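You operate a simulated robot arm through the tools that you are given. There is no shell and no other tool. Be economical: measure what you need, move in short steps, check, and stop when the job is done.

You run a simulated robot arm. Do the job below in one go: nothing can be reset, and whatever is moved stays where it is left.

TASK
Fit the purple filter in the empty steel filter pot and let the air out.
Fine: close the clear flap before FEED goes to ON; hold the white button till the clear tube by the pan is full, then FEED to OFF. Set down upright: what you pick out.

Only the result counts: the job must be done as asked and must still hold three seconds after the hand-in. Knocking over, shifting, dropping, spilling or breaking anything else fails it.

THE ROBOT
A 6-joint arm with a two-finger parallel gripper on a trunk, on a base that drives. Base frame: it is fixed to the floor where the robot stands at the start and does not move with it; the origin is under the middle of the robot, x ahead of it, y to its left, z up. Units: mm, degrees, N and s.
With the tool pointing down near the work surface it reaches from about 580 to 940 mm from the robot's upright axis, wherever it stands. Its first joint turns from -149.0 to 149.0 degrees. Places, roughly: clear flap with the black knob [800, 100, 900]; clear tube by the pan [900, 100, 1000]; feed selector [600, 200, 700]; inside of the steel filter pot [800, 100, 800]; white button by the filter pot [900, 200, 900]. Payload 3.43 kg.
The tool frame sits at the grasp point between the pads (the TCP): z along the fingers, y along the line on which they close. The tips reach 34 mm beyond it. Largest opening 128 mm; finger width 24, thickness 12; the body of the gripper, 48 by 130 mm, starts 96 mm behind the TCP.
Orientation is that of the tool frame in the base frame, as a unit quaternion [x, y, z, w]. With the fingers straight down and closing along the base's y, the tool's x points along the base's -x, its y along +y and its z along -z.

THE INTERFACE
- The arm moves only by the tool drive_tool. Its argument "targets" is a list of rows, each an object (a shift or turn left out is 0, a gripper value left out holds the last) with "dp": the shift along the base's x, y, z in units of 100 mm (1.0 is 100 mm), a list of three; "rot": the turn, a rotation vector about the base's x, y, z in units of 60 degrees (1.0 is 60 degrees), a list of three; "grip": the finger opening in mm, from 0 to 128. In form: [{"dp": [x, y, z], "rot": [wx, wy, wz], "grip": grip}, ...]. A call has 1 to 20 rows; each row is the pose to reach, as a shift and turn from the pose commanded when the call began. A call with a number of a shift or a turn outside -1 to 1 is refused whole. Rows are played at 5 a second. More than 50 mm and 8.6 degrees between two rows, or a gripper value outside its range, and nothing of the call is played. A pose out of reach is approached as far as the arm can. The call stops where the force on the tool passes 90 N (or 10 N more than at its start, if that is more) or the arm is blocked; 0.2 s more then pass. The fingers move at their own pace (about 108 mm/s each) and stop on an object; they squeeze with about 33 N. The grip force told is the motor's: it shows also when the fingers shut on nothing. Time passes only in rows, and 0.2 s behind the last, so rows that repeat a pose let the fingers close. It gives the time, the measured TCP pose, the force on the tool (base axes), the opening and the grip force at its end, in the units of the frame above (readings bear some noise), with the torque about the TCP (base axes, N m) and any sound that the robot's microphone picked up.
- Cameras (640 x 400 px; columns grow to the right, rows downward): "scene" is now at [27.5, 183.1, 1650.8]; the picture's right is [-0.29, -0.96, 0.00], its down [-0.72, 0.22, -0.66] and it looks along [0.63, -0.19, -0.75] (base axes); focal length 248 px, centre (320, 200). "wrist" rides on the gripper at [76, -11, -160] in the tool frame; the picture's right is [0.15, 0.99, 0.00], its down [-0.88, 0.13, -0.46] and it looks along [-0.45, 0.07, 0.89] (tool axes); focal length 234 px, centre (320, 200).
- camera(camera): a new picture of that camera. It takes no simulated time.
- lift_body(by): slides the trunk up (or, below 0, down) by that many mm; the arm and the scene camera ride with it, the base frame stays. It gives what a move gives, with no picture.
- roll_base(legs): drives the robot by 1 to 6 legs, each [ahead, turn to the left] in mm and degrees, along the robot's own axes; the way and the turn of a leg run together, so that a leg with both is an arc; at most 1500 mm and 180 degrees a leg. The arm and the cameras ride along, it lands a little off, and it stops where it bumps. It gives what a move gives.
- aim_head(pan, tilt): turns the head with the scene camera to pan (to the left, within 155 degrees either way) and tilt (down, from -29 to 69), counted from straight ahead of the robot. It gives what a move gives.
- locate(camera, pixels): there is no depth. For up to 12 entries [column, row, z] of the newest picture of that camera ("zoom" is the newest enlarged one), the place [x, y] in the base frame at which the ray of that pixel passes the height z, good to about 2 mm. It takes no simulated time.
- inspect(camera, box): a new picture of the part [left, top, right, bottom] of that camera's present view, enlarged. It takes no simulated time.
- close_job(): hands the job in; it is judged then, once.

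Work in short steps. Measure before you move; look again where a grasp or a placing could have gone wrong, and mend it. You have 80 turns and 52 pictures in all, those below and enlarged ones among them. Open the gripper and draw the arm clear of the work before you hand the job in, unless the task says otherwise; then end with one line.

The tools are called after "Emit:" as name(argument=value, ...) on one line, values as JSON. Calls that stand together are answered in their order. drive_tool: Moves the arm, as the interface text tells. Its arguments: {"type":"object","properties":{"targets":{"type":"array"}},"required":["targets"]} The other tools are called the same way: lift_body (by) slides the trunk up or down; roll_base (legs) drives the base; aim_head (pan, tilt) turns the head that bears the scene camera; camera (camera) takes a picture; locate (camera, pixels) gives the place at which the rays of pixels pass given heights; inspect (camera, box) takes an enlarged picture of a part of a camera's view; close_job () hands the job in.

At the start:

```text
clock: 0.0
position: [678.8, 62.4, 1000.1]
tool_rot: [0.001, 1.0, 0.001, 0.0]
force: [0.4, 0.7, 0.3]
wrist_torque: [-0.02, -0.02, 0.0]
grip_width: 128.2
grip_force: 0.0
trunk travel left (down, up): [-675.0, 35.0]
robot x, y, heading: [-4.2, 39.6, 0.1]
head pan, tilt: [-17.1, 48.8]
```

scene: 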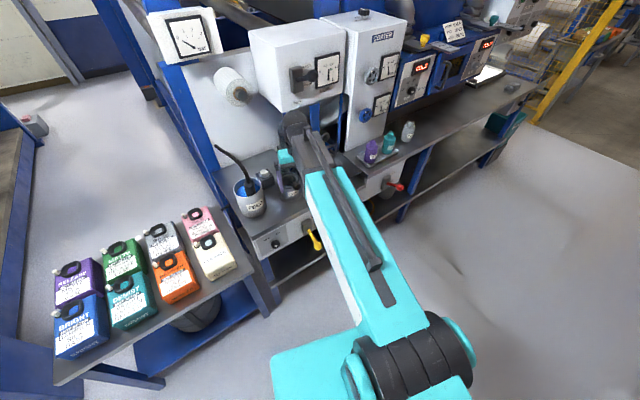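
wrist: 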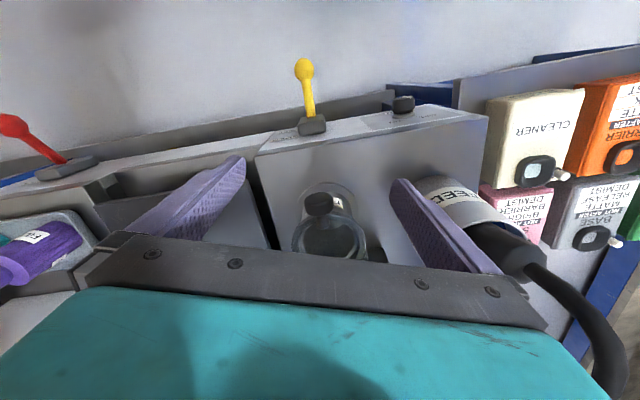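

The scene shows a machine with white boxes, a bench with a pot marked FEED at (250,200), coloured filters at (370-410,140). I enlarge the work area from both cameras.

Emit:
inspect(camera="scene", box=[210, 100, 430, 260])

Emit:
inspect(camera="wrist", box=[240, 60, 480, 260])

```text
2.50 times, centred on (320, 180) of scene
```

zoom: 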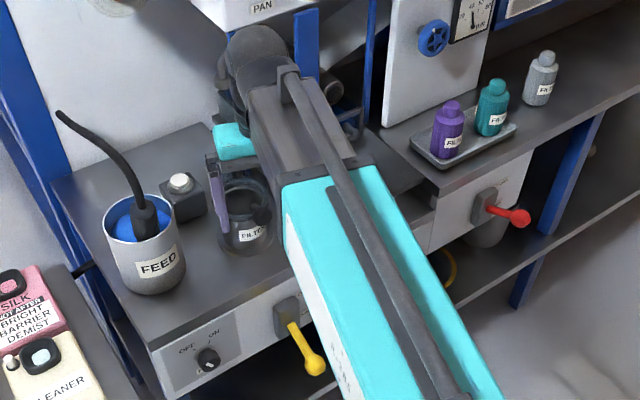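

```text
2.00 times, centred on (360, 160) of wrist
```

zoom: 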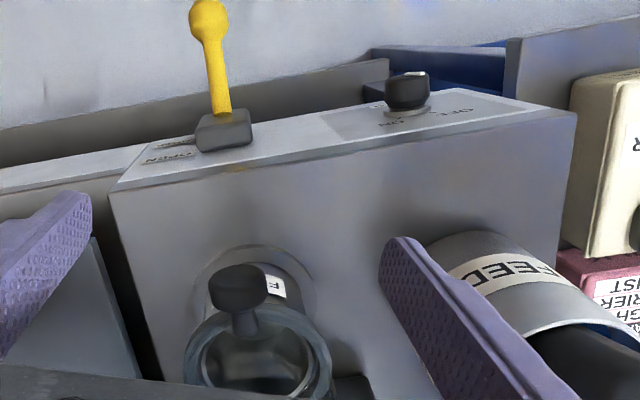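

The arm hides the work. I back the base off 350 mm and turn slightly to look at the pot, knob, tube and flap without obstruction.

Emit:
roll_base(legs=[[-300, 0], [0, -35]])

Emit:
aim_head(pan=38, tilt=40)

Emit:
camera(camera="scene")

```text
clock: 4.5
position: [273.7, -335.0, 999.2]
tool_rot: [0.304, 0.953, 0.0, 0.0]
force: [0.4, -0.4, 0.8]
wrist_torque: [0.04, 0.01, -0.01]
grip_width: 127.9
grip_force: 0.1
trunk travel left (down, up): [-675.0, 35.0]
robot x, y, heading: [-307.5, 26.3, -34.4]
head pan, tilt: [-17.1, 48.8]
```

```text
clock: 5.7
position: [273.4, -333.2, 1000.4]
tool_rot: [0.302, 0.953, 0.001, 0.0]
force: [0.7, 0.8, -0.1]
wrist_torque: [0.0, 0.01, -0.01]
grip_width: 128.0
grip_force: 0.0
trunk travel left (down, up): [-675.0, 35.0]
robot x, y, heading: [-308.8, 25.4, -34.4]
head pan, tilt: [38.0, 40.0]
```

```text
47 pictures are left
```

scene: 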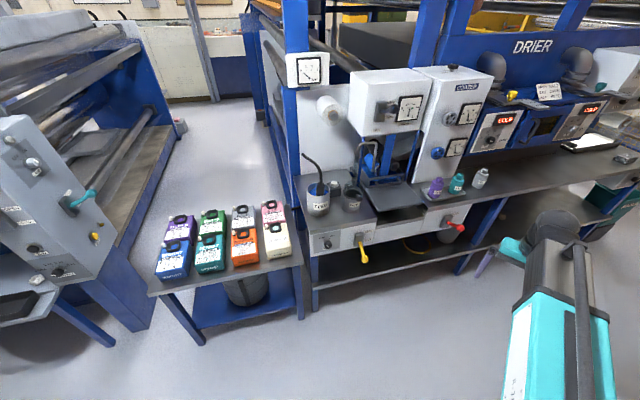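

Now the view is free. I enlarge the pot area around (350,190).

Emit:
inspect(camera="scene", box=[290, 140, 410, 215])

Emit:
inspect(camera="scene", box=[300, 165, 500, 275])

```text
5.33 times, centred on (350, 178) of scene
```

zoom: 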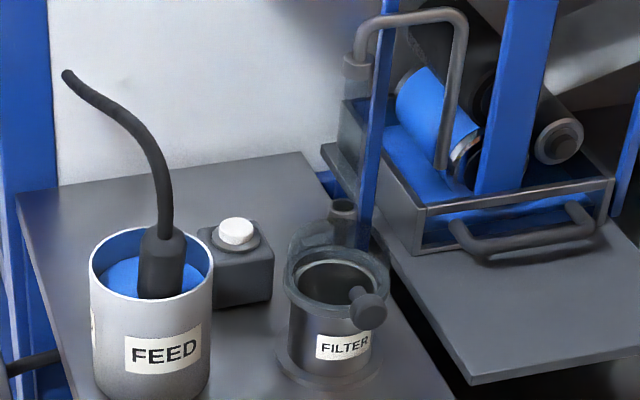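

```text
3.20 times, centred on (400, 220) of scene
```

zoom: 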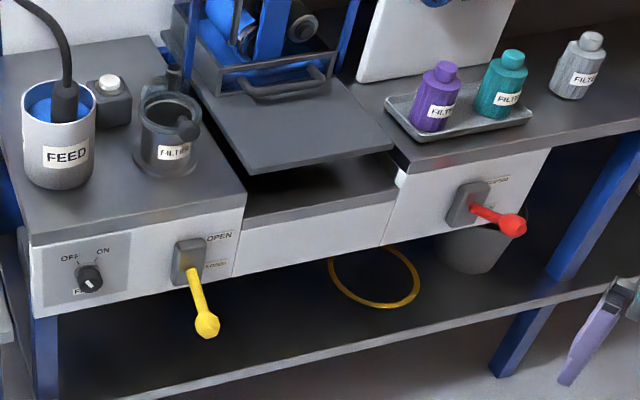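

I locate key points at two heights each, so that I can intersect with the first view's rays.

Emit:
locate(camera="zoom", pixels=[[446, 65, 800], [446, 65, 900], [109, 80, 800], [109, 80, 900], [187, 127, 800], [187, 127, 900], [89, 284, 700], [89, 284, 800], [170, 100, 800], [170, 100, 900], [430, 132, 750], [430, 132, 800]])

Emit:
inspect(camera="scene", box=[305, 220, 385, 270])

```text
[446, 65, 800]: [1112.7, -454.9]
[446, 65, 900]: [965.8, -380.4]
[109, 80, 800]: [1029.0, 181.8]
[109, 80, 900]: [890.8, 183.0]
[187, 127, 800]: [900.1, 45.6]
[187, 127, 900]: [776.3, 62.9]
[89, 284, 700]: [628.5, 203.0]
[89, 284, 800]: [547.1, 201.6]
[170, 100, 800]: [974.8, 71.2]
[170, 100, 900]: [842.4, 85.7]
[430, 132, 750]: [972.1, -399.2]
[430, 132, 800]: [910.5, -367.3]
```

```text
8.00 times, centred on (345, 245) of scene
```

zoom: 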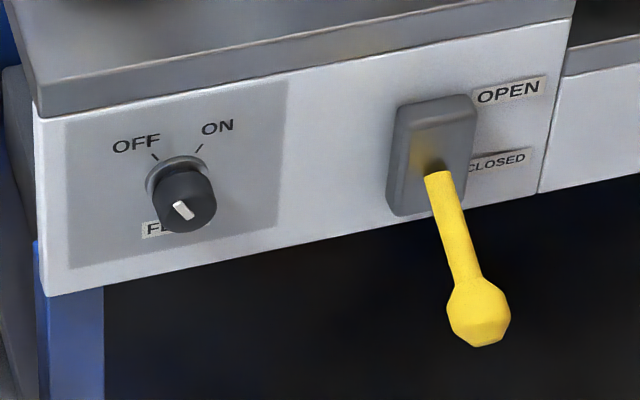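

Triangulating: the purple cap is near [963,-382,900], the pot near [890,80], the selector points to OFF. I drive to about [140,-115] keeping the arm pointed toward the filters, from where filter and pot are both in reach.

Emit:
roll_base(legs=[[0, 17], [470, 0]])

Emit:
aim_head(pan=20, tilt=48)

Emit:
camera(camera="scene")

Emit:
camera(camera="wrist")

```text
clock: 10.1
position: [813.7, -286.4, 999.8]
tool_rot: [0.155, 0.988, 0.0, 0.0]
force: [0.8, 0.2, 0.1]
wrist_torque: [-0.01, 0.04, -0.02]
grip_width: 128.0
grip_force: 0.0
trunk travel left (down, up): [-675.0, 35.0]
robot x, y, heading: [146.4, -121.1, -17.0]
head pan, tilt: [38.0, 40.0]
```

```text
clock: 10.9
position: [813.4, -286.9, 1000.2]
tool_rot: [0.156, 0.988, 0.0, 0.0]
force: [-0.5, -0.5, 0.0]
wrist_torque: [0.0, 0.01, -0.01]
grip_width: 127.9
grip_force: 0.0
trunk travel left (down, up): [-675.0, 35.0]
robot x, y, heading: [149.8, -117.9, -16.9]
head pan, tilt: [20.0, 48.0]
```

```text
43 pictures are left
```

scene: 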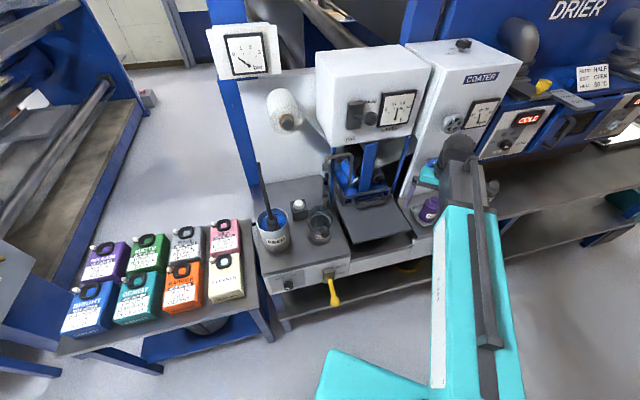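

```text
42 pictures are left
```

wrist: 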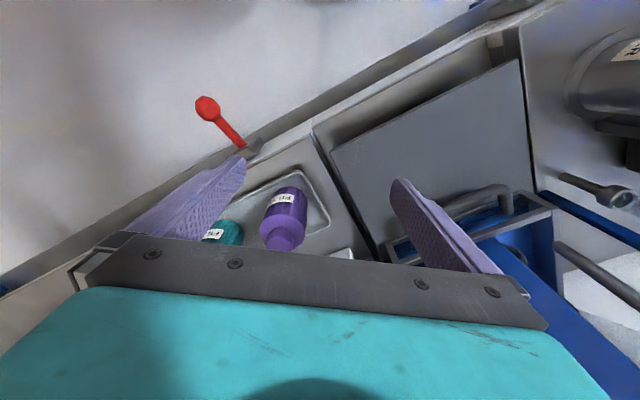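

The base stands well. I enlarge the pot at (318,225) and the filter at (428,210) in the new scene view.

Emit:
inspect(camera="scene", box=[250, 145, 450, 270])

Emit:
locate(camera="wrist", pixels=[[283, 243, 900], [283, 243, 880], [290, 190, 850], [290, 190, 780], [272, 220, 860], [306, 224, 860]])

Emit:
inspect(camera="scene", box=[285, 185, 355, 235])

```text
3.20 times, centred on (350, 208) of scene
```

zoom: 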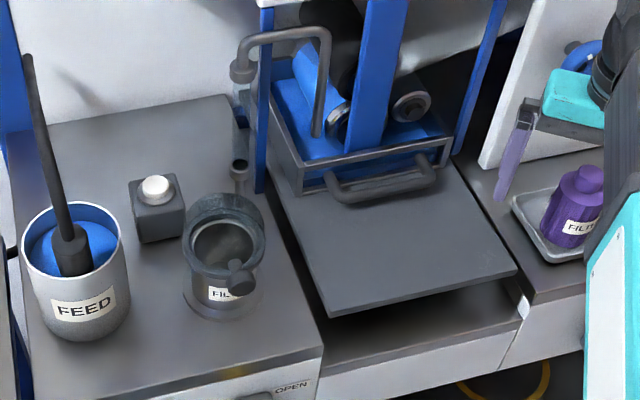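

```text
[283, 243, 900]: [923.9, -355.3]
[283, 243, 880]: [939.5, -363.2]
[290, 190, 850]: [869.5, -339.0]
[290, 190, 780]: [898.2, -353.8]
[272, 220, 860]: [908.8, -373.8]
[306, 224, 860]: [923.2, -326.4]
```

```text
8.00 times, centred on (320, 210) of scene
```

zoom: 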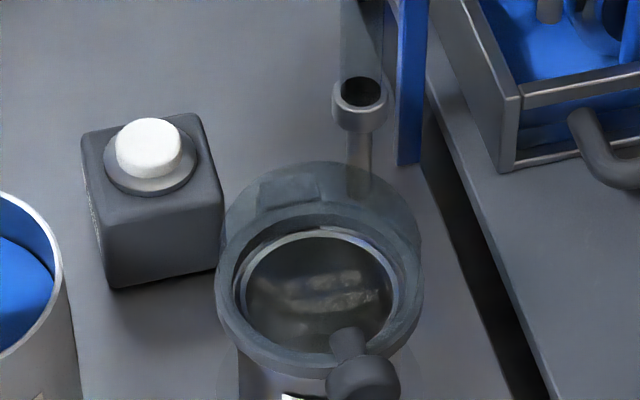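

I triangulate the pot rim, knob and button from this zoomed view against the earlier one.

Emit:
locate(camera="zoom", pixels=[[320, 290, 800], [320, 290, 900], [365, 380, 800], [365, 380, 900], [150, 145, 800], [150, 145, 900], [238, 290, 850], [400, 290, 850], [215, 280, 870], [424, 280, 870]])

Emit:
drive_tool(targets=[{"dp": [-0.25, 0.25, 0]}, {"dp": [-0.4, 0.6, 0]}, {"dp": [-0.5, 1.0, 0]}])

```text
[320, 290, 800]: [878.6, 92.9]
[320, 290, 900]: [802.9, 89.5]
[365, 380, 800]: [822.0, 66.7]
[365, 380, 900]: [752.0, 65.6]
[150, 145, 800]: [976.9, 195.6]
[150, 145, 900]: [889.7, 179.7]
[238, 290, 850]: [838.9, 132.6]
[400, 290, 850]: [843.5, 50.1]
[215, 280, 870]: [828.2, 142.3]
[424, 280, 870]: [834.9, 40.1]
```

```text
clock: 11.7
position: [761.7, -185.8, 1001.4]
tool_rot: [0.156, 0.988, 0.0, -0.001]
force: [-0.7, -0.7, 0.4]
wrist_torque: [0.03, 0.01, -0.01]
grip_width: 128.3
grip_force: 0.1
trunk travel left (down, up): [-675.0, 35.0]
robot x, y, heading: [148.5, -119.2, -17.0]
head pan, tilt: [20.0, 48.0]
```

Button lies near [888,181,902]; pot near y≈90, x≈800–840. I move closer and higher for a wrist view of the flap.

Emit:
drive_tool(targets=[{"dp": [-0.2, 0.4, 0.2]}, {"dp": [-0.4, 0.8, 0.3]}, {"dp": [-0.5, 1.0, 0.3]}])

Emit:
drive_tool(targets=[{"dp": [0, 0.45, 0.1]}, {"dp": [0, 0.9, 0.2]}, {"dp": [0, 1.0, 0.2], "rot": [0, 0, 0.12]}, {"dp": [0, 1.0, 0.2], "rot": [0, 0, 0.25]}])

Emit:
camera(camera="wrist")

```text
clock: 12.5
position: [713.0, -85.5, 1029.2]
tool_rot: [0.155, 0.988, -0.001, 0.0]
force: [0.5, 0.9, 0.0]
wrist_torque: [-0.02, 0.01, -0.04]
grip_width: 128.1
grip_force: 0.1
trunk travel left (down, up): [-675.0, 35.0]
robot x, y, heading: [150.1, -116.8, -17.1]
head pan, tilt: [20.0, 48.0]
```

```text
clock: 13.5
position: [711.5, 15.1, 1050.7]
tool_rot: [0.024, 1.0, 0.0, 0.0]
force: [-0.1, 0.4, -0.6]
wrist_torque: [-0.02, 0.01, -0.04]
grip_width: 128.0
grip_force: 0.0
trunk travel left (down, up): [-675.0, 35.0]
robot x, y, heading: [149.9, -119.6, -16.9]
head pan, tilt: [20.0, 48.0]
```

```text
39 pictures are left
```

wrist: 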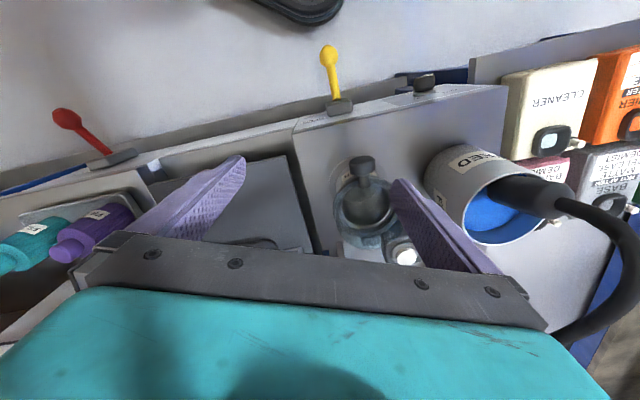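

I enlarge the pot region (365,205) in the wrist view.

Emit:
inspect(camera="wrist", box=[315, 140, 435, 270])

Emit:
inspect(camera="scene", box=[280, 180, 360, 240])

```text
3.08 times, centred on (375, 205) of wrist
```

zoom: 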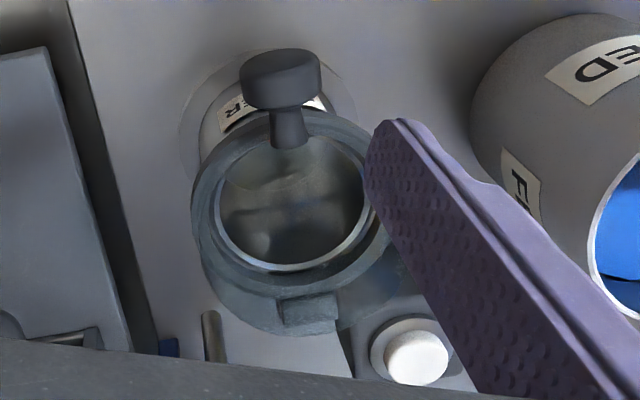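

```text
6.67 times, centred on (320, 210) of scene
```

zoom: 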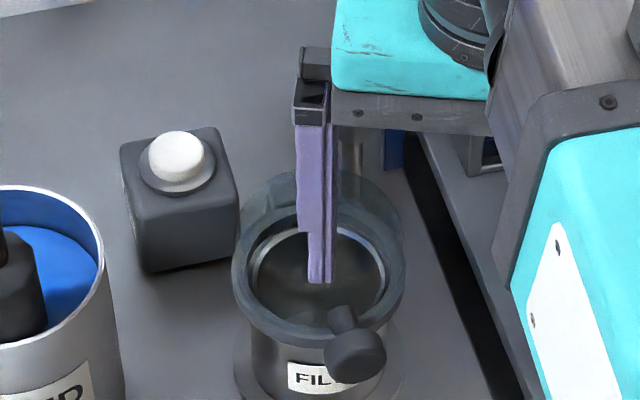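

I triangulate knob, stem base, rim and flap edges between wrist and scene views.

Emit:
locate(camera="zoom", pixels=[[355, 358, 850], [355, 358, 950], [343, 318, 850], [343, 318, 950], [318, 275, 850], [318, 275, 950], [176, 155, 850], [176, 155, 950], [320, 210, 850], [320, 210, 950]])

Emit:
locate(camera="wrist", pixels=[[362.7, 165, 850], [362.7, 165, 950], [365.3, 185.5, 850], [365.3, 185.5, 950], [365.5, 205, 850], [365.5, 205, 950], [406, 256, 850], [406, 256, 950], [372, 240, 850], [372, 240, 950]])

```text
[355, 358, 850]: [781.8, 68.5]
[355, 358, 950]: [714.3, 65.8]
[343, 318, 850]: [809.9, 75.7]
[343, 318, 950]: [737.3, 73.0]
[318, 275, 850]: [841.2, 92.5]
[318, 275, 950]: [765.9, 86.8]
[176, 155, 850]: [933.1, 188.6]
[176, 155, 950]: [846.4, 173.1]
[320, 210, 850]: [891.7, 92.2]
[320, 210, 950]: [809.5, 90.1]
```

```text
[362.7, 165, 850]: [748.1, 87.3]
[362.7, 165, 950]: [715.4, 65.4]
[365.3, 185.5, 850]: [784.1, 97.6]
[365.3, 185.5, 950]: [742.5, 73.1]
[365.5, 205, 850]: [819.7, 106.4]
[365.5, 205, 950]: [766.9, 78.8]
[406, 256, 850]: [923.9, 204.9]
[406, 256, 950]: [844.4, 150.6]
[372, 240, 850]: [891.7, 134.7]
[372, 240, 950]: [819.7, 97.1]
```

Triangulation: knob ≈[716,66,947], hinge block ≈[836,104,930], so the flap is closed and level, with its swing plane yawed about 17.5°. I go above the knob with the pinch axis parallel to the hinge, fingers at 60 mm.

Emit:
drive_tool(targets=[{"dp": [0.0, 0.2, 0], "rot": [0, 0, 0.12], "grip": 64}, {"dp": [0.02, 0.4, 0], "rot": [0, 0, 0.24], "grip": 64}, {"dp": [0.045, 0.51, -0.2], "rot": [0, 0, 0.338], "grip": 64}, {"dp": [0.045, 0.51, -0.38], "rot": [0, 0, 0.338], "grip": 64}, {"dp": [0.045, 0.51, -0.38], "rot": [0, 0, 0.338], "grip": 64}])

Emit:
camera(camera="wrist")

Emit:
inspect(camera="scene", box=[270, 160, 380, 240])

```text
clock: 14.7
position: [716.3, 64.9, 1011.2]
tool_rot: [-0.152, 0.988, 0.0, 0.0]
force: [-0.9, -0.2, -0.3]
wrist_torque: [0.02, 0.01, -0.01]
grip_width: 64.0
grip_force: 0.0
trunk travel left (down, up): [-675.0, 35.0]
robot x, y, heading: [148.9, -120.3, -17.0]
head pan, tilt: [20.0, 48.0]
```

```text
36 pictures are left
```

wrist: 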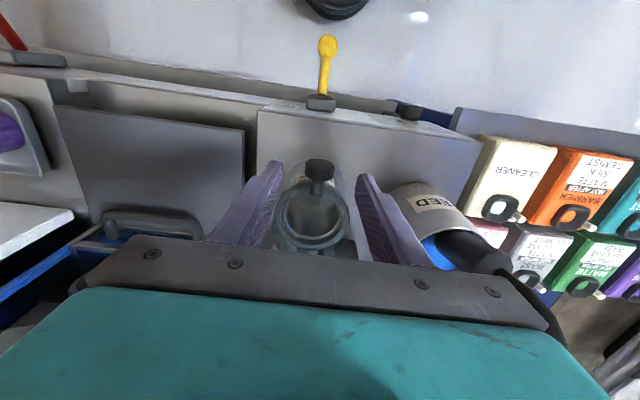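

```text
5.00 times, centred on (325, 200) of scene
```

zoom: 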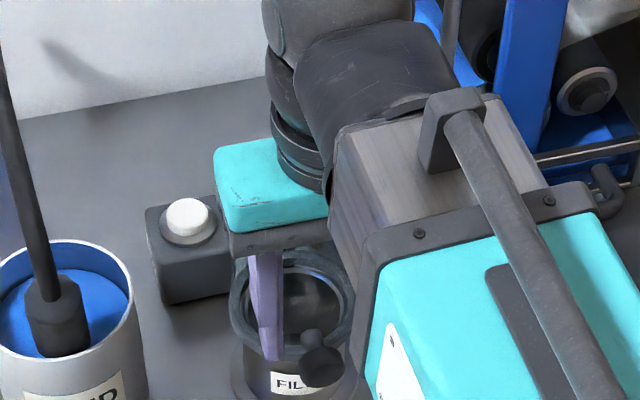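

The knob at (320,170) sits between the fingers. I check its place from this closer view before descending.

Emit:
locate(camera="wrist", pixels=[[320, 168, 955], [320, 168, 935], [321, 186, 935], [313, 215, 910]])

Emit:
locate(camera="zoom", pixels=[[322, 362, 955], [322, 362, 935], [313, 340, 935], [298, 300, 910]])

Emit:
inspect(camera="wrist", box=[260, 140, 390, 260])

```text
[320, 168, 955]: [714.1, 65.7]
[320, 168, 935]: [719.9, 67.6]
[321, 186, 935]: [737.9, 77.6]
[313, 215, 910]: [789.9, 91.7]
```

```text
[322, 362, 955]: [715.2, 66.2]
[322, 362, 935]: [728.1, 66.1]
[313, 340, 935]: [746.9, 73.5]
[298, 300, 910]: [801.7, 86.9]
```

```text
3.33 times, centred on (325, 200) of wrist
```

zoom: 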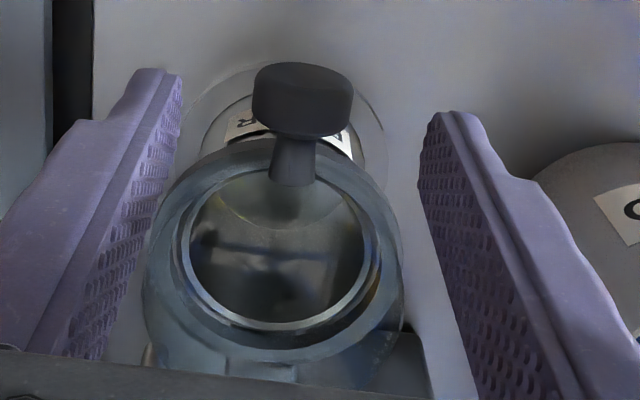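

Both views agree on the knob: [715,66,~953]. I descend 45 mm and close on it.

Emit:
drive_tool(targets=[{"dp": [0, 0.0, -0.25]}, {"dp": [0, 0.0, -0.47]}, {"dp": [0, 0.0, -0.47], "grip": 20}, {"dp": [0, 0.0, -0.47], "grip": 20}, {"dp": [0, 0.0, -0.47], "grip": 20}])

Emit:
inspect(camera="wrist", box=[260, 130, 390, 250])

```text
clock: 15.9
position: [717.5, 66.9, 963.4]
tool_rot: [-0.152, 0.988, 0.001, 0.001]
force: [-2.1, 8.7, -2.3]
wrist_torque: [0.28, 0.28, 0.1]
grip_width: 30.9
grip_force: 45.4
trunk travel left (down, up): [-675.0, 35.0]
robot x, y, heading: [151.6, -117.9, -17.2]
head pan, tilt: [20.0, 48.0]
```

```text
3.33 times, centred on (325, 190) of wrist
```

zoom: 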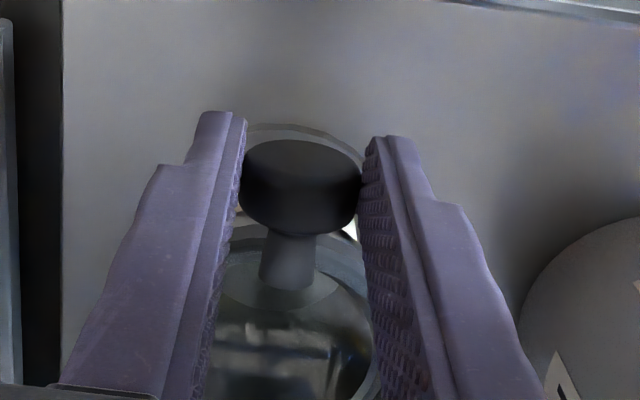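

Knob held (31 mm). I begin the arc about the hinge: first about 18° of opening in small rows, watching forces.

Emit:
drive_tool(targets=[{"dp": [0.018, 0.006, 0.08]}, {"dp": [0.046, 0.015, 0.165]}, {"dp": [0.085, 0.027, 0.265]}, {"dp": [0.137, 0.043, 0.37]}, {"dp": [0.137, 0.043, 0.37]}])

Emit:
inspect(camera="wrist", box=[240, 130, 400, 260])

Emit:
inspect(camera="scene", box=[270, 160, 380, 240])

```text
clock: 17.1
position: [730.8, 70.8, 1003.0]
tool_rot: [-0.153, 0.988, 0.0, -0.002]
force: [-15.5, 7.2, -4.5]
wrist_torque: [-0.01, 1.63, 0.15]
grip_width: 31.0
grip_force: 45.0
trunk travel left (down, up): [-675.0, 35.0]
robot x, y, heading: [150.4, -116.3, -16.8]
head pan, tilt: [20.0, 48.0]
```

```text
3.08 times, centred on (320, 195) of wrist
```

zoom: 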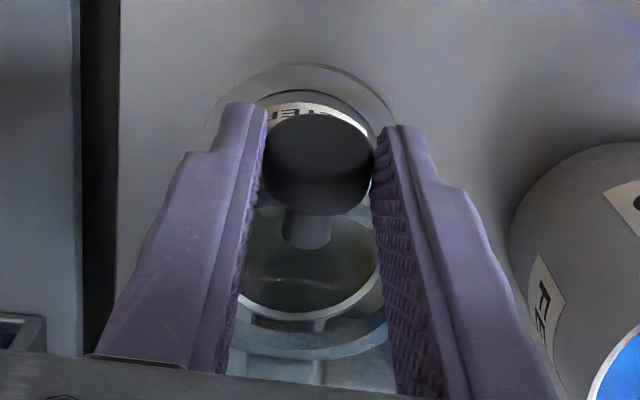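

```text
5.00 times, centred on (325, 200) of scene
```

zoom: 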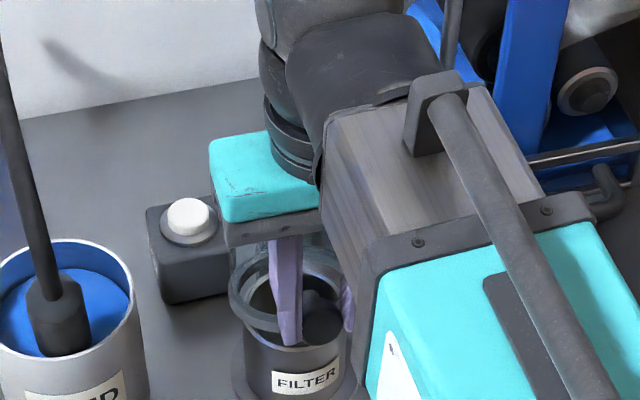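

The flap lifts as expected (force -15 N in x, so my arc is a bit tight). I continue to about 70°, shading back 3 mm and tilting the tool forward.

Emit:
drive_tool(targets=[{"dp": [0.035, 0.011, 0.095], "rot": [0.02, -0.064, 0]}, {"dp": [0.082, 0.026, 0.184], "rot": [0.04, -0.127, 0]}, {"dp": [0.15, 0.048, 0.267], "rot": [0.06, -0.19, 0]}, {"dp": [0.221, 0.07, 0.342], "rot": [0.08, -0.254, 0]}, {"dp": [0.302, 0.096, 0.41], "rot": [0.1, -0.318, 0]}, {"dp": [0.386, 0.122, 0.467], "rot": [0.121, -0.381, 0]}, {"dp": [0.475, 0.15, 0.517], "rot": [0.136, -0.43, 0]}, {"dp": [0.572, 0.181, 0.558], "rot": [0.151, -0.477, 0]}])

Emit:
inspect(camera="scene", box=[260, 110, 420, 240])

```text
clock: 18.9
position: [797.1, 90.0, 1058.1]
tool_rot: [-0.146, 0.955, 0.039, 0.256]
force: [-0.3, -0.5, 0.3]
wrist_torque: [0.0, 0.0, 0.0]
grip_width: 20.0
grip_force: 0.0
out of reach, approached as far as the arm can: row 6, 7, 8
trunk travel left (down, up): [-675.0, 35.0]
robot x, y, heading: [147.9, -118.9, -17.1]
head pan, tilt: [20.0, 48.0]
```

```text
3.08 times, centred on (340, 175) of scene
```

zoom: 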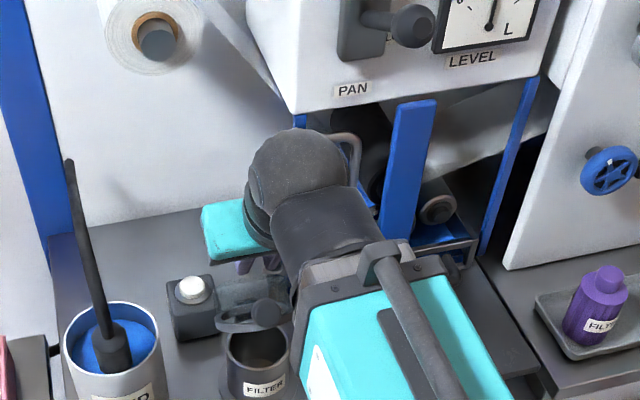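

The knob slipped out of the pads; the flap seems to stay partly up (knob at zoom (265,312)). I look from the wrist.

Emit:
camera(camera="wrist")

Emit:
locate(camera="zoom", pixels=[[265, 312, 940], [265, 312, 1000], [265, 312, 1040], [222, 325, 1000]])

```text
29 pictures are left
```

wrist: 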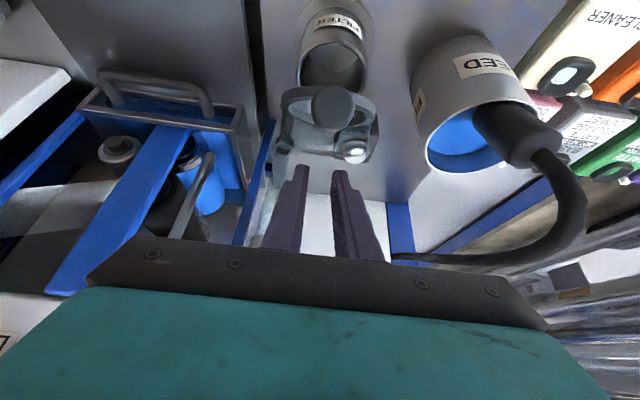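

```text
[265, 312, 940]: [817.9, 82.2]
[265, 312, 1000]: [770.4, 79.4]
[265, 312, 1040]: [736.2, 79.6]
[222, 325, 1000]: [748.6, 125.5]
```

The pot at (335,60) is open and the flap stands up with its knob at (335,105). I triangulate the knob.

Emit:
locate(camera="wrist", pixels=[[335, 105, 940], [335, 105, 1000], [335, 105, 1040], [333, 65, 900], [358, 150, 900], [333, 148, 930]])

```text
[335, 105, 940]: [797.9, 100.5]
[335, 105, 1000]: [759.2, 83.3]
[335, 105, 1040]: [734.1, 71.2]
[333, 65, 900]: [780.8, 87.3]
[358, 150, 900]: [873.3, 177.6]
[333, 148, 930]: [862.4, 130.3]
```

Knob is at about [757,79,1014], so the flap holds at ~35° open. I raise the trunk 30 mm, un-tilt, and retreat to the robot side, to then push the knob forward with closed fingers.

Emit:
lift_body(by=33)

Emit:
locate(camera="zoom", pixels=[[295, 112, 1150], [295, 112, 1250], [545, 78, 1150], [545, 78, 1250]])

Emit:
drive_tool(targets=[{"dp": [-0.1, -0.03, 0.05], "rot": [-0.035, 0.11, 0], "grip": 0}, {"dp": [-0.2, -0.06, 0.05], "rot": [-0.075, 0.24, 0]}, {"dp": [-0.4, -0.12, 0.05], "rot": [-0.113, 0.36, 0]}, {"dp": [-0.6, -0.18, 0.05], "rot": [-0.151, 0.477, 0]}, {"dp": [-0.85, -0.25, 0.0], "rot": [-0.151, 0.477, 0]}])

```text
clock: 19.7
position: [796.0, 90.9, 1090.0]
tool_rot: [-0.146, 0.955, 0.04, 0.255]
force: [0.5, 0.2, 0.7]
wrist_torque: [0.02, -0.03, 0.04]
grip_width: 20.0
grip_force: 0.1
trunk travel left (down, up): [-708.0, 2.0]
robot x, y, heading: [146.0, -122.7, -17.2]
head pan, tilt: [20.0, 48.0]
```

```text
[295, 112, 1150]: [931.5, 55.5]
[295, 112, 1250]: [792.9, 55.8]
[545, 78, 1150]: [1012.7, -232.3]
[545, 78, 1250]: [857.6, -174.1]
```

```text
clock: 20.9
position: [710.8, 67.5, 1090.3]
tool_rot: [-0.151, 0.989, -0.001, -0.002]
force: [-0.7, -0.1, 0.6]
wrist_torque: [-0.03, -0.01, 0.0]
grip_width: 0.2
grip_force: 32.5
trunk travel left (down, up): [-708.0, 2.0]
robot x, y, heading: [148.6, -113.7, -17.1]
head pan, tilt: [20.0, 48.0]
```

Cabinet front edge triangulates to [930,55,1150], so I keep the tool behind x≈855. I lower the closed fingers in front of the knob and push it forward along the swing direction.

Emit:
drive_tool(targets=[{"dp": [0, 0, -0.35]}, {"dp": [0, 0, -0.7]}, {"dp": [0.15, 0.047, -0.7]}, {"dp": [0.3, 0.095, -0.7]}, {"dp": [0.4, 0.127, -0.7]}, {"dp": [0.5, 0.158, -0.7]}, {"dp": [0.6, 0.19, -0.7]}, {"dp": [0.7, 0.222, -0.7]}, {"dp": [0.8, 0.253, -0.7]}, {"dp": [0.9, 0.285, -0.7]}, {"dp": [0.98, 0.31, -0.7]}])

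Emit:
inspect(camera="scene", box=[260, 130, 400, 240])

```text
clock: 23.2
position: [794.4, 94.0, 1033.5]
tool_rot: [-0.153, 0.988, 0.0, 0.003]
force: [-18.9, -3.9, 60.1]
wrist_torque: [0.04, -0.98, -0.1]
grip_width: 0.1
grip_force: 33.9
trunk travel left (down, up): [-708.0, 2.0]
robot x, y, heading: [145.9, -118.4, -16.9]
head pan, tilt: [20.0, 48.0]
stopped in row 11: the force on the tool passed its limit at 93 N (the readings are from after the stop); the commanded pose is now the measured one
```

```text
3.64 times, centred on (330, 185) of scene
```

zoom: 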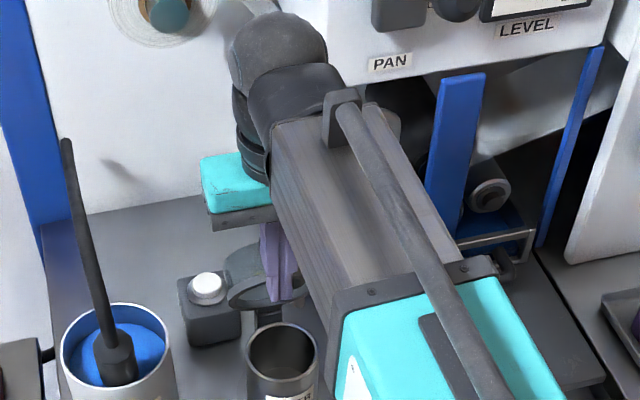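

The tool was pushed up with 60 N: fingertips bear on something. I raise 40 mm to unload and look with the wrist camera.

Emit:
drive_tool(targets=[{"dp": [-0.05, -0.015, 0.15]}, {"dp": [-0.2, -0.06, 0.4]}, {"dp": [-0.5, -0.15, 0.5]}])

Emit:
camera(camera="wrist")

Emit:
inspect(camera="scene", box=[280, 165, 380, 235])

```text
clock: 24.0
position: [749.7, 80.6, 1075.0]
tool_rot: [-0.151, 0.988, 0.0, -0.001]
force: [0.0, -0.3, 0.2]
wrist_torque: [-0.01, -0.01, -0.03]
grip_width: 0.2
grip_force: 33.6
trunk travel left (down, up): [-708.0, 2.0]
robot x, y, heading: [151.0, -123.9, -17.1]
head pan, tilt: [20.0, 48.0]
```

```text
27 pictures are left
```

wrist: 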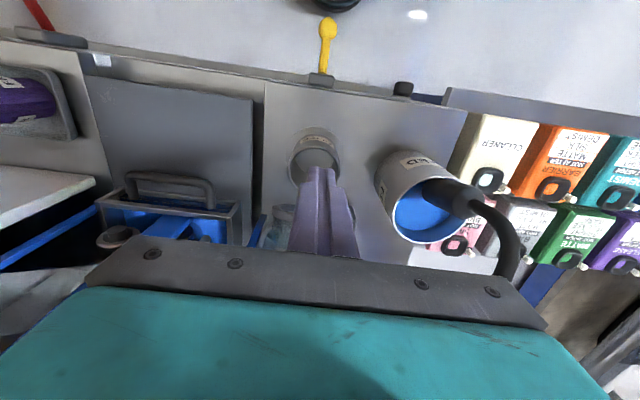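

```text
5.71 times, centred on (330, 200) of scene
```

zoom: 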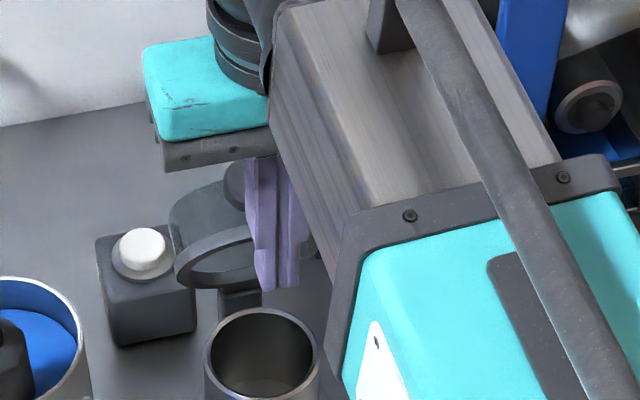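

The flap now stands far back, its knob at zoom (238,185), pot mouth clear. I check the knob and pot-rim geometry.

Emit:
locate(camera="zoom", pixels=[[238, 185, 1040], [238, 185, 1000], [215, 262, 930], [262, 345, 900], [262, 345, 920], [206, 345, 900], [319, 345, 900], [142, 240, 900]])

Emit:
locate(camera="wrist", pixels=[[316, 156, 900], [316, 156, 920], [290, 156, 900], [341, 160, 900]])

```text
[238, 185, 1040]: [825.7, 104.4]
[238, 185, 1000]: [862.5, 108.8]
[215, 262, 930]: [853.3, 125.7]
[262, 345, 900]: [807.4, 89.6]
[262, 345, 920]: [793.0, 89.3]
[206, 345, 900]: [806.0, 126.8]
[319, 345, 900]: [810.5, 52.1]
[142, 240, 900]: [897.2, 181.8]
```

```text
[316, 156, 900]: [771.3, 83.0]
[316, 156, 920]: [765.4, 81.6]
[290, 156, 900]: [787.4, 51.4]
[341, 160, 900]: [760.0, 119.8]
```

Geometry suggests the flap is at ~70° only. I move the arm aside to see the flap fully before pushing again.

Emit:
drive_tool(targets=[{"dp": [-0.2, -0.4, 0.05]}, {"dp": [-0.3, -0.7, 0.05]}, {"dp": [-0.35, -1.0, 0.05]}])

Emit:
drive_tool(targets=[{"dp": [0, -0.4, 0]}, {"dp": [0, -0.7, 0]}, {"dp": [0, -1.0, 0]}])

Emit:
inspect(camera="scene", box=[285, 165, 365, 235])

```text
clock: 24.8
position: [715.0, -20.5, 1079.0]
tool_rot: [-0.152, 0.988, 0.0, 0.0]
force: [0.1, 0.0, -0.4]
wrist_torque: [-0.01, 0.02, 0.03]
grip_width: 0.0
grip_force: 33.2
trunk travel left (down, up): [-708.0, 2.0]
robot x, y, heading: [146.1, -117.9, -17.1]
head pan, tilt: [20.0, 48.0]
```

```text
clock: 25.6
position: [715.6, -120.6, 1078.4]
tool_rot: [-0.152, 0.988, 0.0, -0.002]
force: [0.3, 0.0, 0.7]
wrist_torque: [0.0, -0.02, 0.0]
grip_width: 0.0
grip_force: 32.8
trunk travel left (down, up): [-708.0, 2.0]
robot x, y, heading: [147.1, -121.7, -16.8]
head pan, tilt: [20.0, 48.0]
```

```text
5.71 times, centred on (325, 200) of scene
```

zoom: 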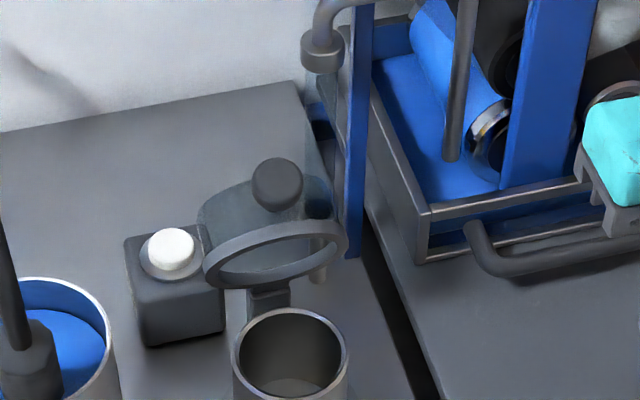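

Now clear: the flap (cup-shaped lid) stands at ~75°, knob at (277,185) behind its top edge. I return and push higher, on the knob only (tips ≈1040), moving forward slowly.

Emit:
drive_tool(targets=[{"dp": [0, 0.45, -0.03]}, {"dp": [0.0, 0.9, -0.05]}, {"dp": [0.0, 1.0, -0.05]}])

Emit:
drive_tool(targets=[{"dp": [0, 0.45, 0]}, {"dp": [0.1, 0.8, 0]}, {"dp": [0.3, 1.0, 0]}, {"dp": [0.5, 1.0, 0]}])

Emit:
drive_tool(targets=[{"dp": [0.1, 0.07, 0]}, {"dp": [0.2, 0.12, 0]}, {"dp": [0.3, 0.15, 0]}, {"dp": [0.4, 0.18, 0]}, {"dp": [0.5, 0.21, 0]}, {"dp": [0.6, 0.24, 0]}, {"dp": [0.7, 0.27, 0]}, {"dp": [0.77, 0.29, 0]}])

Emit:
inspect(camera="scene", box=[280, 145, 380, 235])

```text
clock: 26.4
position: [716.6, -20.8, 1073.7]
tool_rot: [-0.152, 0.988, -0.001, -0.002]
force: [0.5, -0.3, 0.4]
wrist_torque: [0.01, -0.02, -0.01]
grip_width: 0.3
grip_force: 32.8
trunk travel left (down, up): [-708.0, 2.0]
robot x, y, heading: [147.5, -115.9, -16.9]
head pan, tilt: [20.0, 48.0]
```

```text
clock: 27.4
position: [766.7, 80.9, 1073.5]
tool_rot: [-0.151, 0.989, -0.001, -0.001]
force: [-0.6, 0.0, 0.4]
wrist_torque: [0.05, 0.03, 0.02]
grip_width: 0.0
grip_force: 33.3
trunk travel left (down, up): [-708.0, 2.0]
robot x, y, heading: [147.3, -119.8, -16.7]
head pan, tilt: [20.0, 48.0]
```

```text
clock: 29.2
position: [843.7, 108.1, 1073.1]
tool_rot: [-0.151, 0.989, 0.0, -0.002]
force: [-0.6, -0.1, 0.3]
wrist_torque: [0.0, 0.0, 0.02]
grip_width: 0.3
grip_force: 33.4
trunk travel left (down, up): [-708.0, 2.0]
robot x, y, heading: [149.0, -120.5, -17.0]
head pan, tilt: [20.0, 48.0]
```

```text
4.44 times, centred on (330, 190) of scene
```

zoom: 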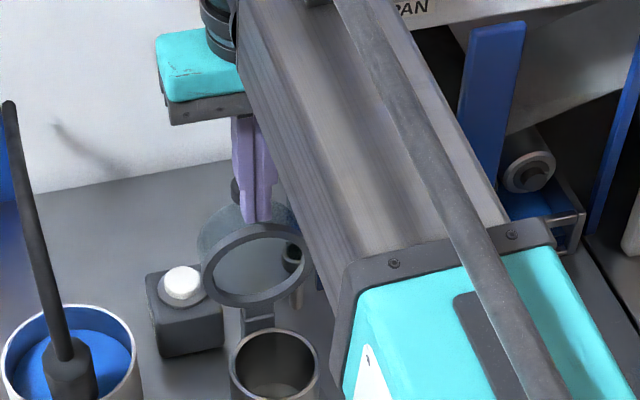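

The flap opened to ~97° (ring now nearly round, 108×82 px). I push 14 mm more, then withdraw and head to the filter.

Emit:
drive_tool(targets=[{"dp": [0.07, 0.02, 0]}, {"dp": [0.14, 0.045, 0]}, {"dp": [0.14, 0.045, 0]}, {"dp": [0.0, 0.0, 0]}, {"dp": [-0.3, -0.1, 0.03]}, {"dp": [-0.7, -0.25, 0.03]}, {"dp": [-1.0, -0.6, 0.03]}, {"dp": [-1.0, -1.0, 0.03], "grip": 100}])

Emit:
drive_tool(targets=[{"dp": [-0.1, -0.4, 0]}, {"dp": [-0.1, -0.8, 0], "rot": [0, 0, -0.14]}, {"dp": [-0.1, -1.0, 0], "rot": [0, 0, -0.28]}])

Emit:
drive_tool(targets=[{"dp": [0.0, -0.4, 0]}, {"dp": [0.1, -0.8, 0], "rot": [0, 0, -0.14]}, {"dp": [0.2, -1.0, 0], "rot": [0, 0, -0.28]}])

Emit:
drive_tool(targets=[{"dp": [0.1, -0.4, 0]}, {"dp": [0.4, -0.8, 0]}, {"dp": [0.7, -1.0, 0]}, {"dp": [0.8, -1.0, 0]}])

Emit:
camera(camera="wrist")

Emit:
camera(camera="scene")

```text
clock: 31.0
position: [744.3, 7.2, 1076.3]
tool_rot: [-0.153, 0.988, 0.0, -0.002]
force: [-0.3, 0.0, -0.2]
wrist_torque: [0.03, -0.02, -0.03]
grip_width: 81.0
grip_force: 0.1
trunk travel left (down, up): [-708.0, 2.0]
robot x, y, heading: [148.8, -118.9, -17.1]
head pan, tilt: [20.0, 48.0]
```

```text
clock: 31.8
position: [733.6, -90.2, 1075.8]
tool_rot: [-0.004, 1.0, 0.0, -0.002]
force: [0.5, -0.1, -1.3]
wrist_torque: [-0.02, 0.0, 0.02]
grip_width: 99.8
grip_force: 0.1
trunk travel left (down, up): [-708.0, 2.0]
robot x, y, heading: [148.0, -119.9, -16.9]
head pan, tilt: [20.0, 48.0]
```

```text
clock: 32.6
position: [753.7, -191.5, 1074.8]
tool_rot: [0.141, 0.99, 0.0, -0.001]
force: [0.5, -0.5, 0.9]
wrist_torque: [0.01, -0.01, -0.02]
grip_width: 100.1
grip_force: 0.1
trunk travel left (down, up): [-708.0, 2.0]
robot x, y, heading: [148.3, -120.6, -17.0]
head pan, tilt: [20.0, 48.0]
```

```text
clock: 33.6
position: [831.9, -293.4, 1075.6]
tool_rot: [0.14, 0.99, 0.0, -0.001]
force: [0.2, -0.3, 0.1]
wrist_torque: [-0.01, 0.01, -0.01]
grip_width: 100.0
grip_force: 0.2
trunk travel left (down, up): [-708.0, 2.0]
robot x, y, heading: [152.5, -117.4, -16.6]
head pan, tilt: [20.0, 48.0]
```

```text
23 pictures are left
```

wrist: 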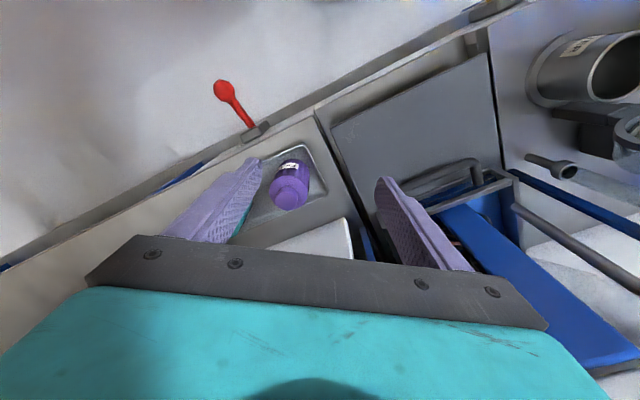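

```text
22 pictures are left
```

scene: 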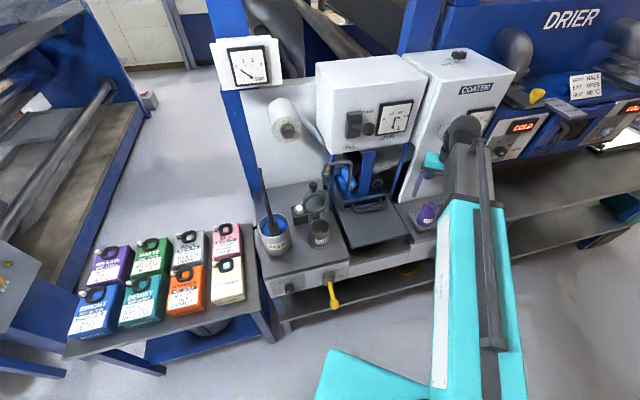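

Flap stays open. Now I fix the filter position: zoom on the scene's purple filter (427,212) and use the wrist's cap at (289,200).

Emit:
inspect(camera="wrist", box=[240, 140, 340, 230])

Emit:
inspect(camera="scene", box=[400, 185, 450, 235])

```text
4.44 times, centred on (290, 185) of wrist
```

zoom: 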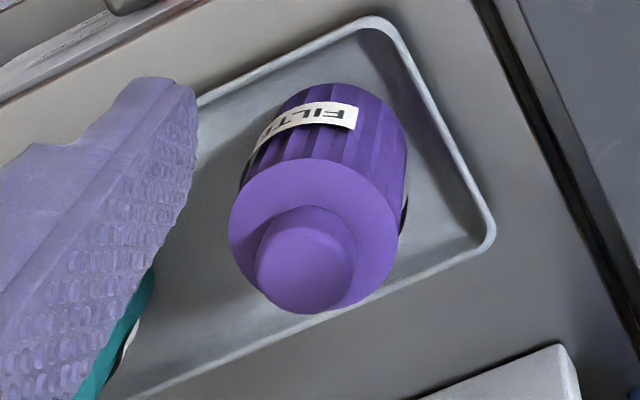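

```text
8.00 times, centred on (425, 210) of scene
```

zoom: 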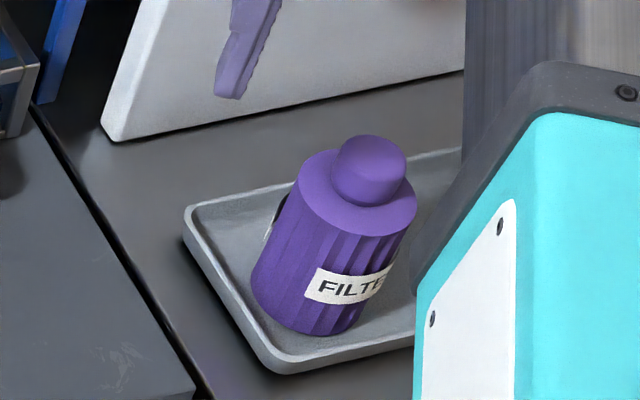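

I locate cap top centre and shoulder in both views.

Emit:
locate(camera="wrist", pixels=[[286.6, 200.8, 900], [286.6, 200.8, 880], [286.6, 200.8, 860], [288.9, 192.9, 870], [288.9, 192.9, 850], [269.5, 192.9, 860], [308, 194, 860], [275.6, 200.8, 880], [297.6, 200.8, 880]])

Emit:
locate(camera="zoom", pixels=[[370, 160, 900], [370, 160, 880], [370, 160, 860], [357, 192, 870], [357, 192, 850], [297, 190, 860], [417, 208, 860], [305, 310, 780], [305, 310, 760]])

```text
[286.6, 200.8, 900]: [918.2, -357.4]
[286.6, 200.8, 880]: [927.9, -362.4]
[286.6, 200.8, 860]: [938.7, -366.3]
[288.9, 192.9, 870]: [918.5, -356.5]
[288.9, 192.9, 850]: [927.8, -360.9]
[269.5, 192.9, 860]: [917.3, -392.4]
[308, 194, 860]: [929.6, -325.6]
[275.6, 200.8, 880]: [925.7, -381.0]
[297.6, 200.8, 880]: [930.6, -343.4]
```

```text
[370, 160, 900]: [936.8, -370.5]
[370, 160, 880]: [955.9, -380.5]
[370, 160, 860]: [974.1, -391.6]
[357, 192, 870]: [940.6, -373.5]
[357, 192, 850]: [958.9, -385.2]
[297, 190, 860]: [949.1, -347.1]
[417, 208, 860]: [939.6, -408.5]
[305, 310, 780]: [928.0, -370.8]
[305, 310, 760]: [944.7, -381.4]
```

Triangulation: filter axis [896,-346], shoulder z≈919, cap top ≈945, body ⌀58, cap ⌀31. I move above it with a 64 mm opening and check.

Emit:
drive_tool(targets=[{"dp": [0.3, -0.25, 0], "grip": 64}, {"dp": [0.641, -0.526, 0], "grip": 64}, {"dp": [0.641, -0.526, -0.4]}, {"dp": [0.641, -0.526, -0.7]}, {"dp": [0.641, -0.526, -0.7]}])

Emit:
camera(camera="wrist")

```text
clock: 34.8
position: [896.3, -345.5, 1005.8]
tool_rot: [0.142, 0.99, 0.0, -0.001]
force: [0.5, 0.2, -0.2]
wrist_torque: [0.01, 0.01, 0.01]
grip_width: 64.2
grip_force: 0.1
trunk travel left (down, up): [-708.0, 2.0]
robot x, y, heading: [150.0, -120.4, -17.2]
head pan, tilt: [20.0, 48.0]
```

```text
19 pictures are left
```

wrist: 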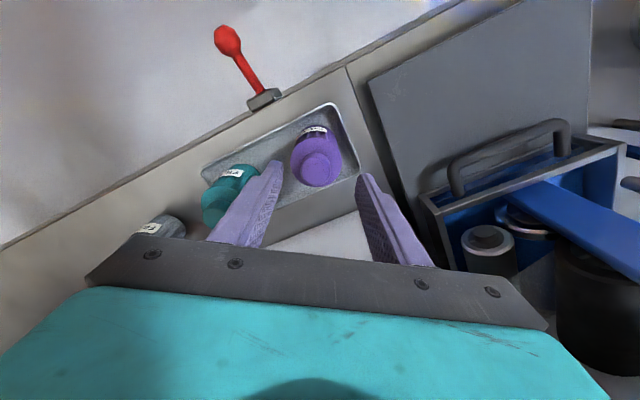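

Cap appears at (317,168), between the fingers. Check its place at cap height.

Emit:
locate(camera="wrist", pixels=[[317, 168, 945], [317, 168, 935]])

```text
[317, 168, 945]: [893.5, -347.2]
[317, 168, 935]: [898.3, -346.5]
```

Position agrees within 3 mm. I descend 48 mm, close on the cap, and lift slightly.

Emit:
drive_tool(targets=[{"dp": [0, 0, -0.25]}, {"dp": [0, 0, -0.4]}, {"dp": [0, 0, -0.48]}, {"dp": [0, 0, -0.48], "grip": 15}, {"dp": [0, 0, -0.48], "grip": 15}, {"dp": [0, 0, -0.48], "grip": 15}, {"dp": [0, 0, -0.3], "grip": 15}, {"dp": [0, 0, 0.0], "grip": 15}])

Emit:
camera(camera="wrist")

```text
clock: 36.6
position: [895.6, -342.7, 1007.2]
tool_rot: [0.141, 0.99, 0.001, -0.002]
force: [0.1, -1.2, -1.5]
wrist_torque: [0.01, -0.01, 0.0]
grip_width: 30.4
grip_force: 32.8
trunk travel left (down, up): [-708.0, 2.0]
robot x, y, heading: [151.2, -122.2, -17.1]
head pan, tilt: [20.0, 48.0]
```

```text
18 pictures are left
```

wrist: 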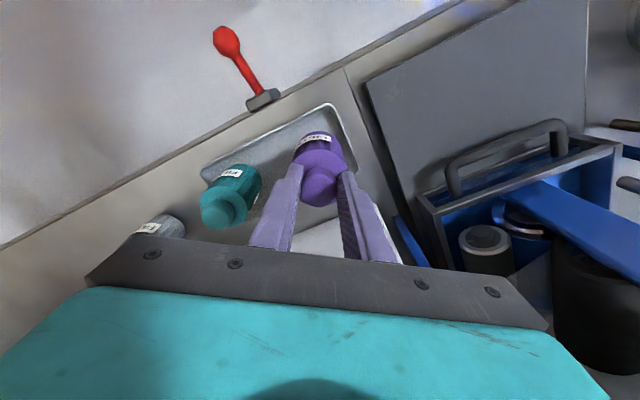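

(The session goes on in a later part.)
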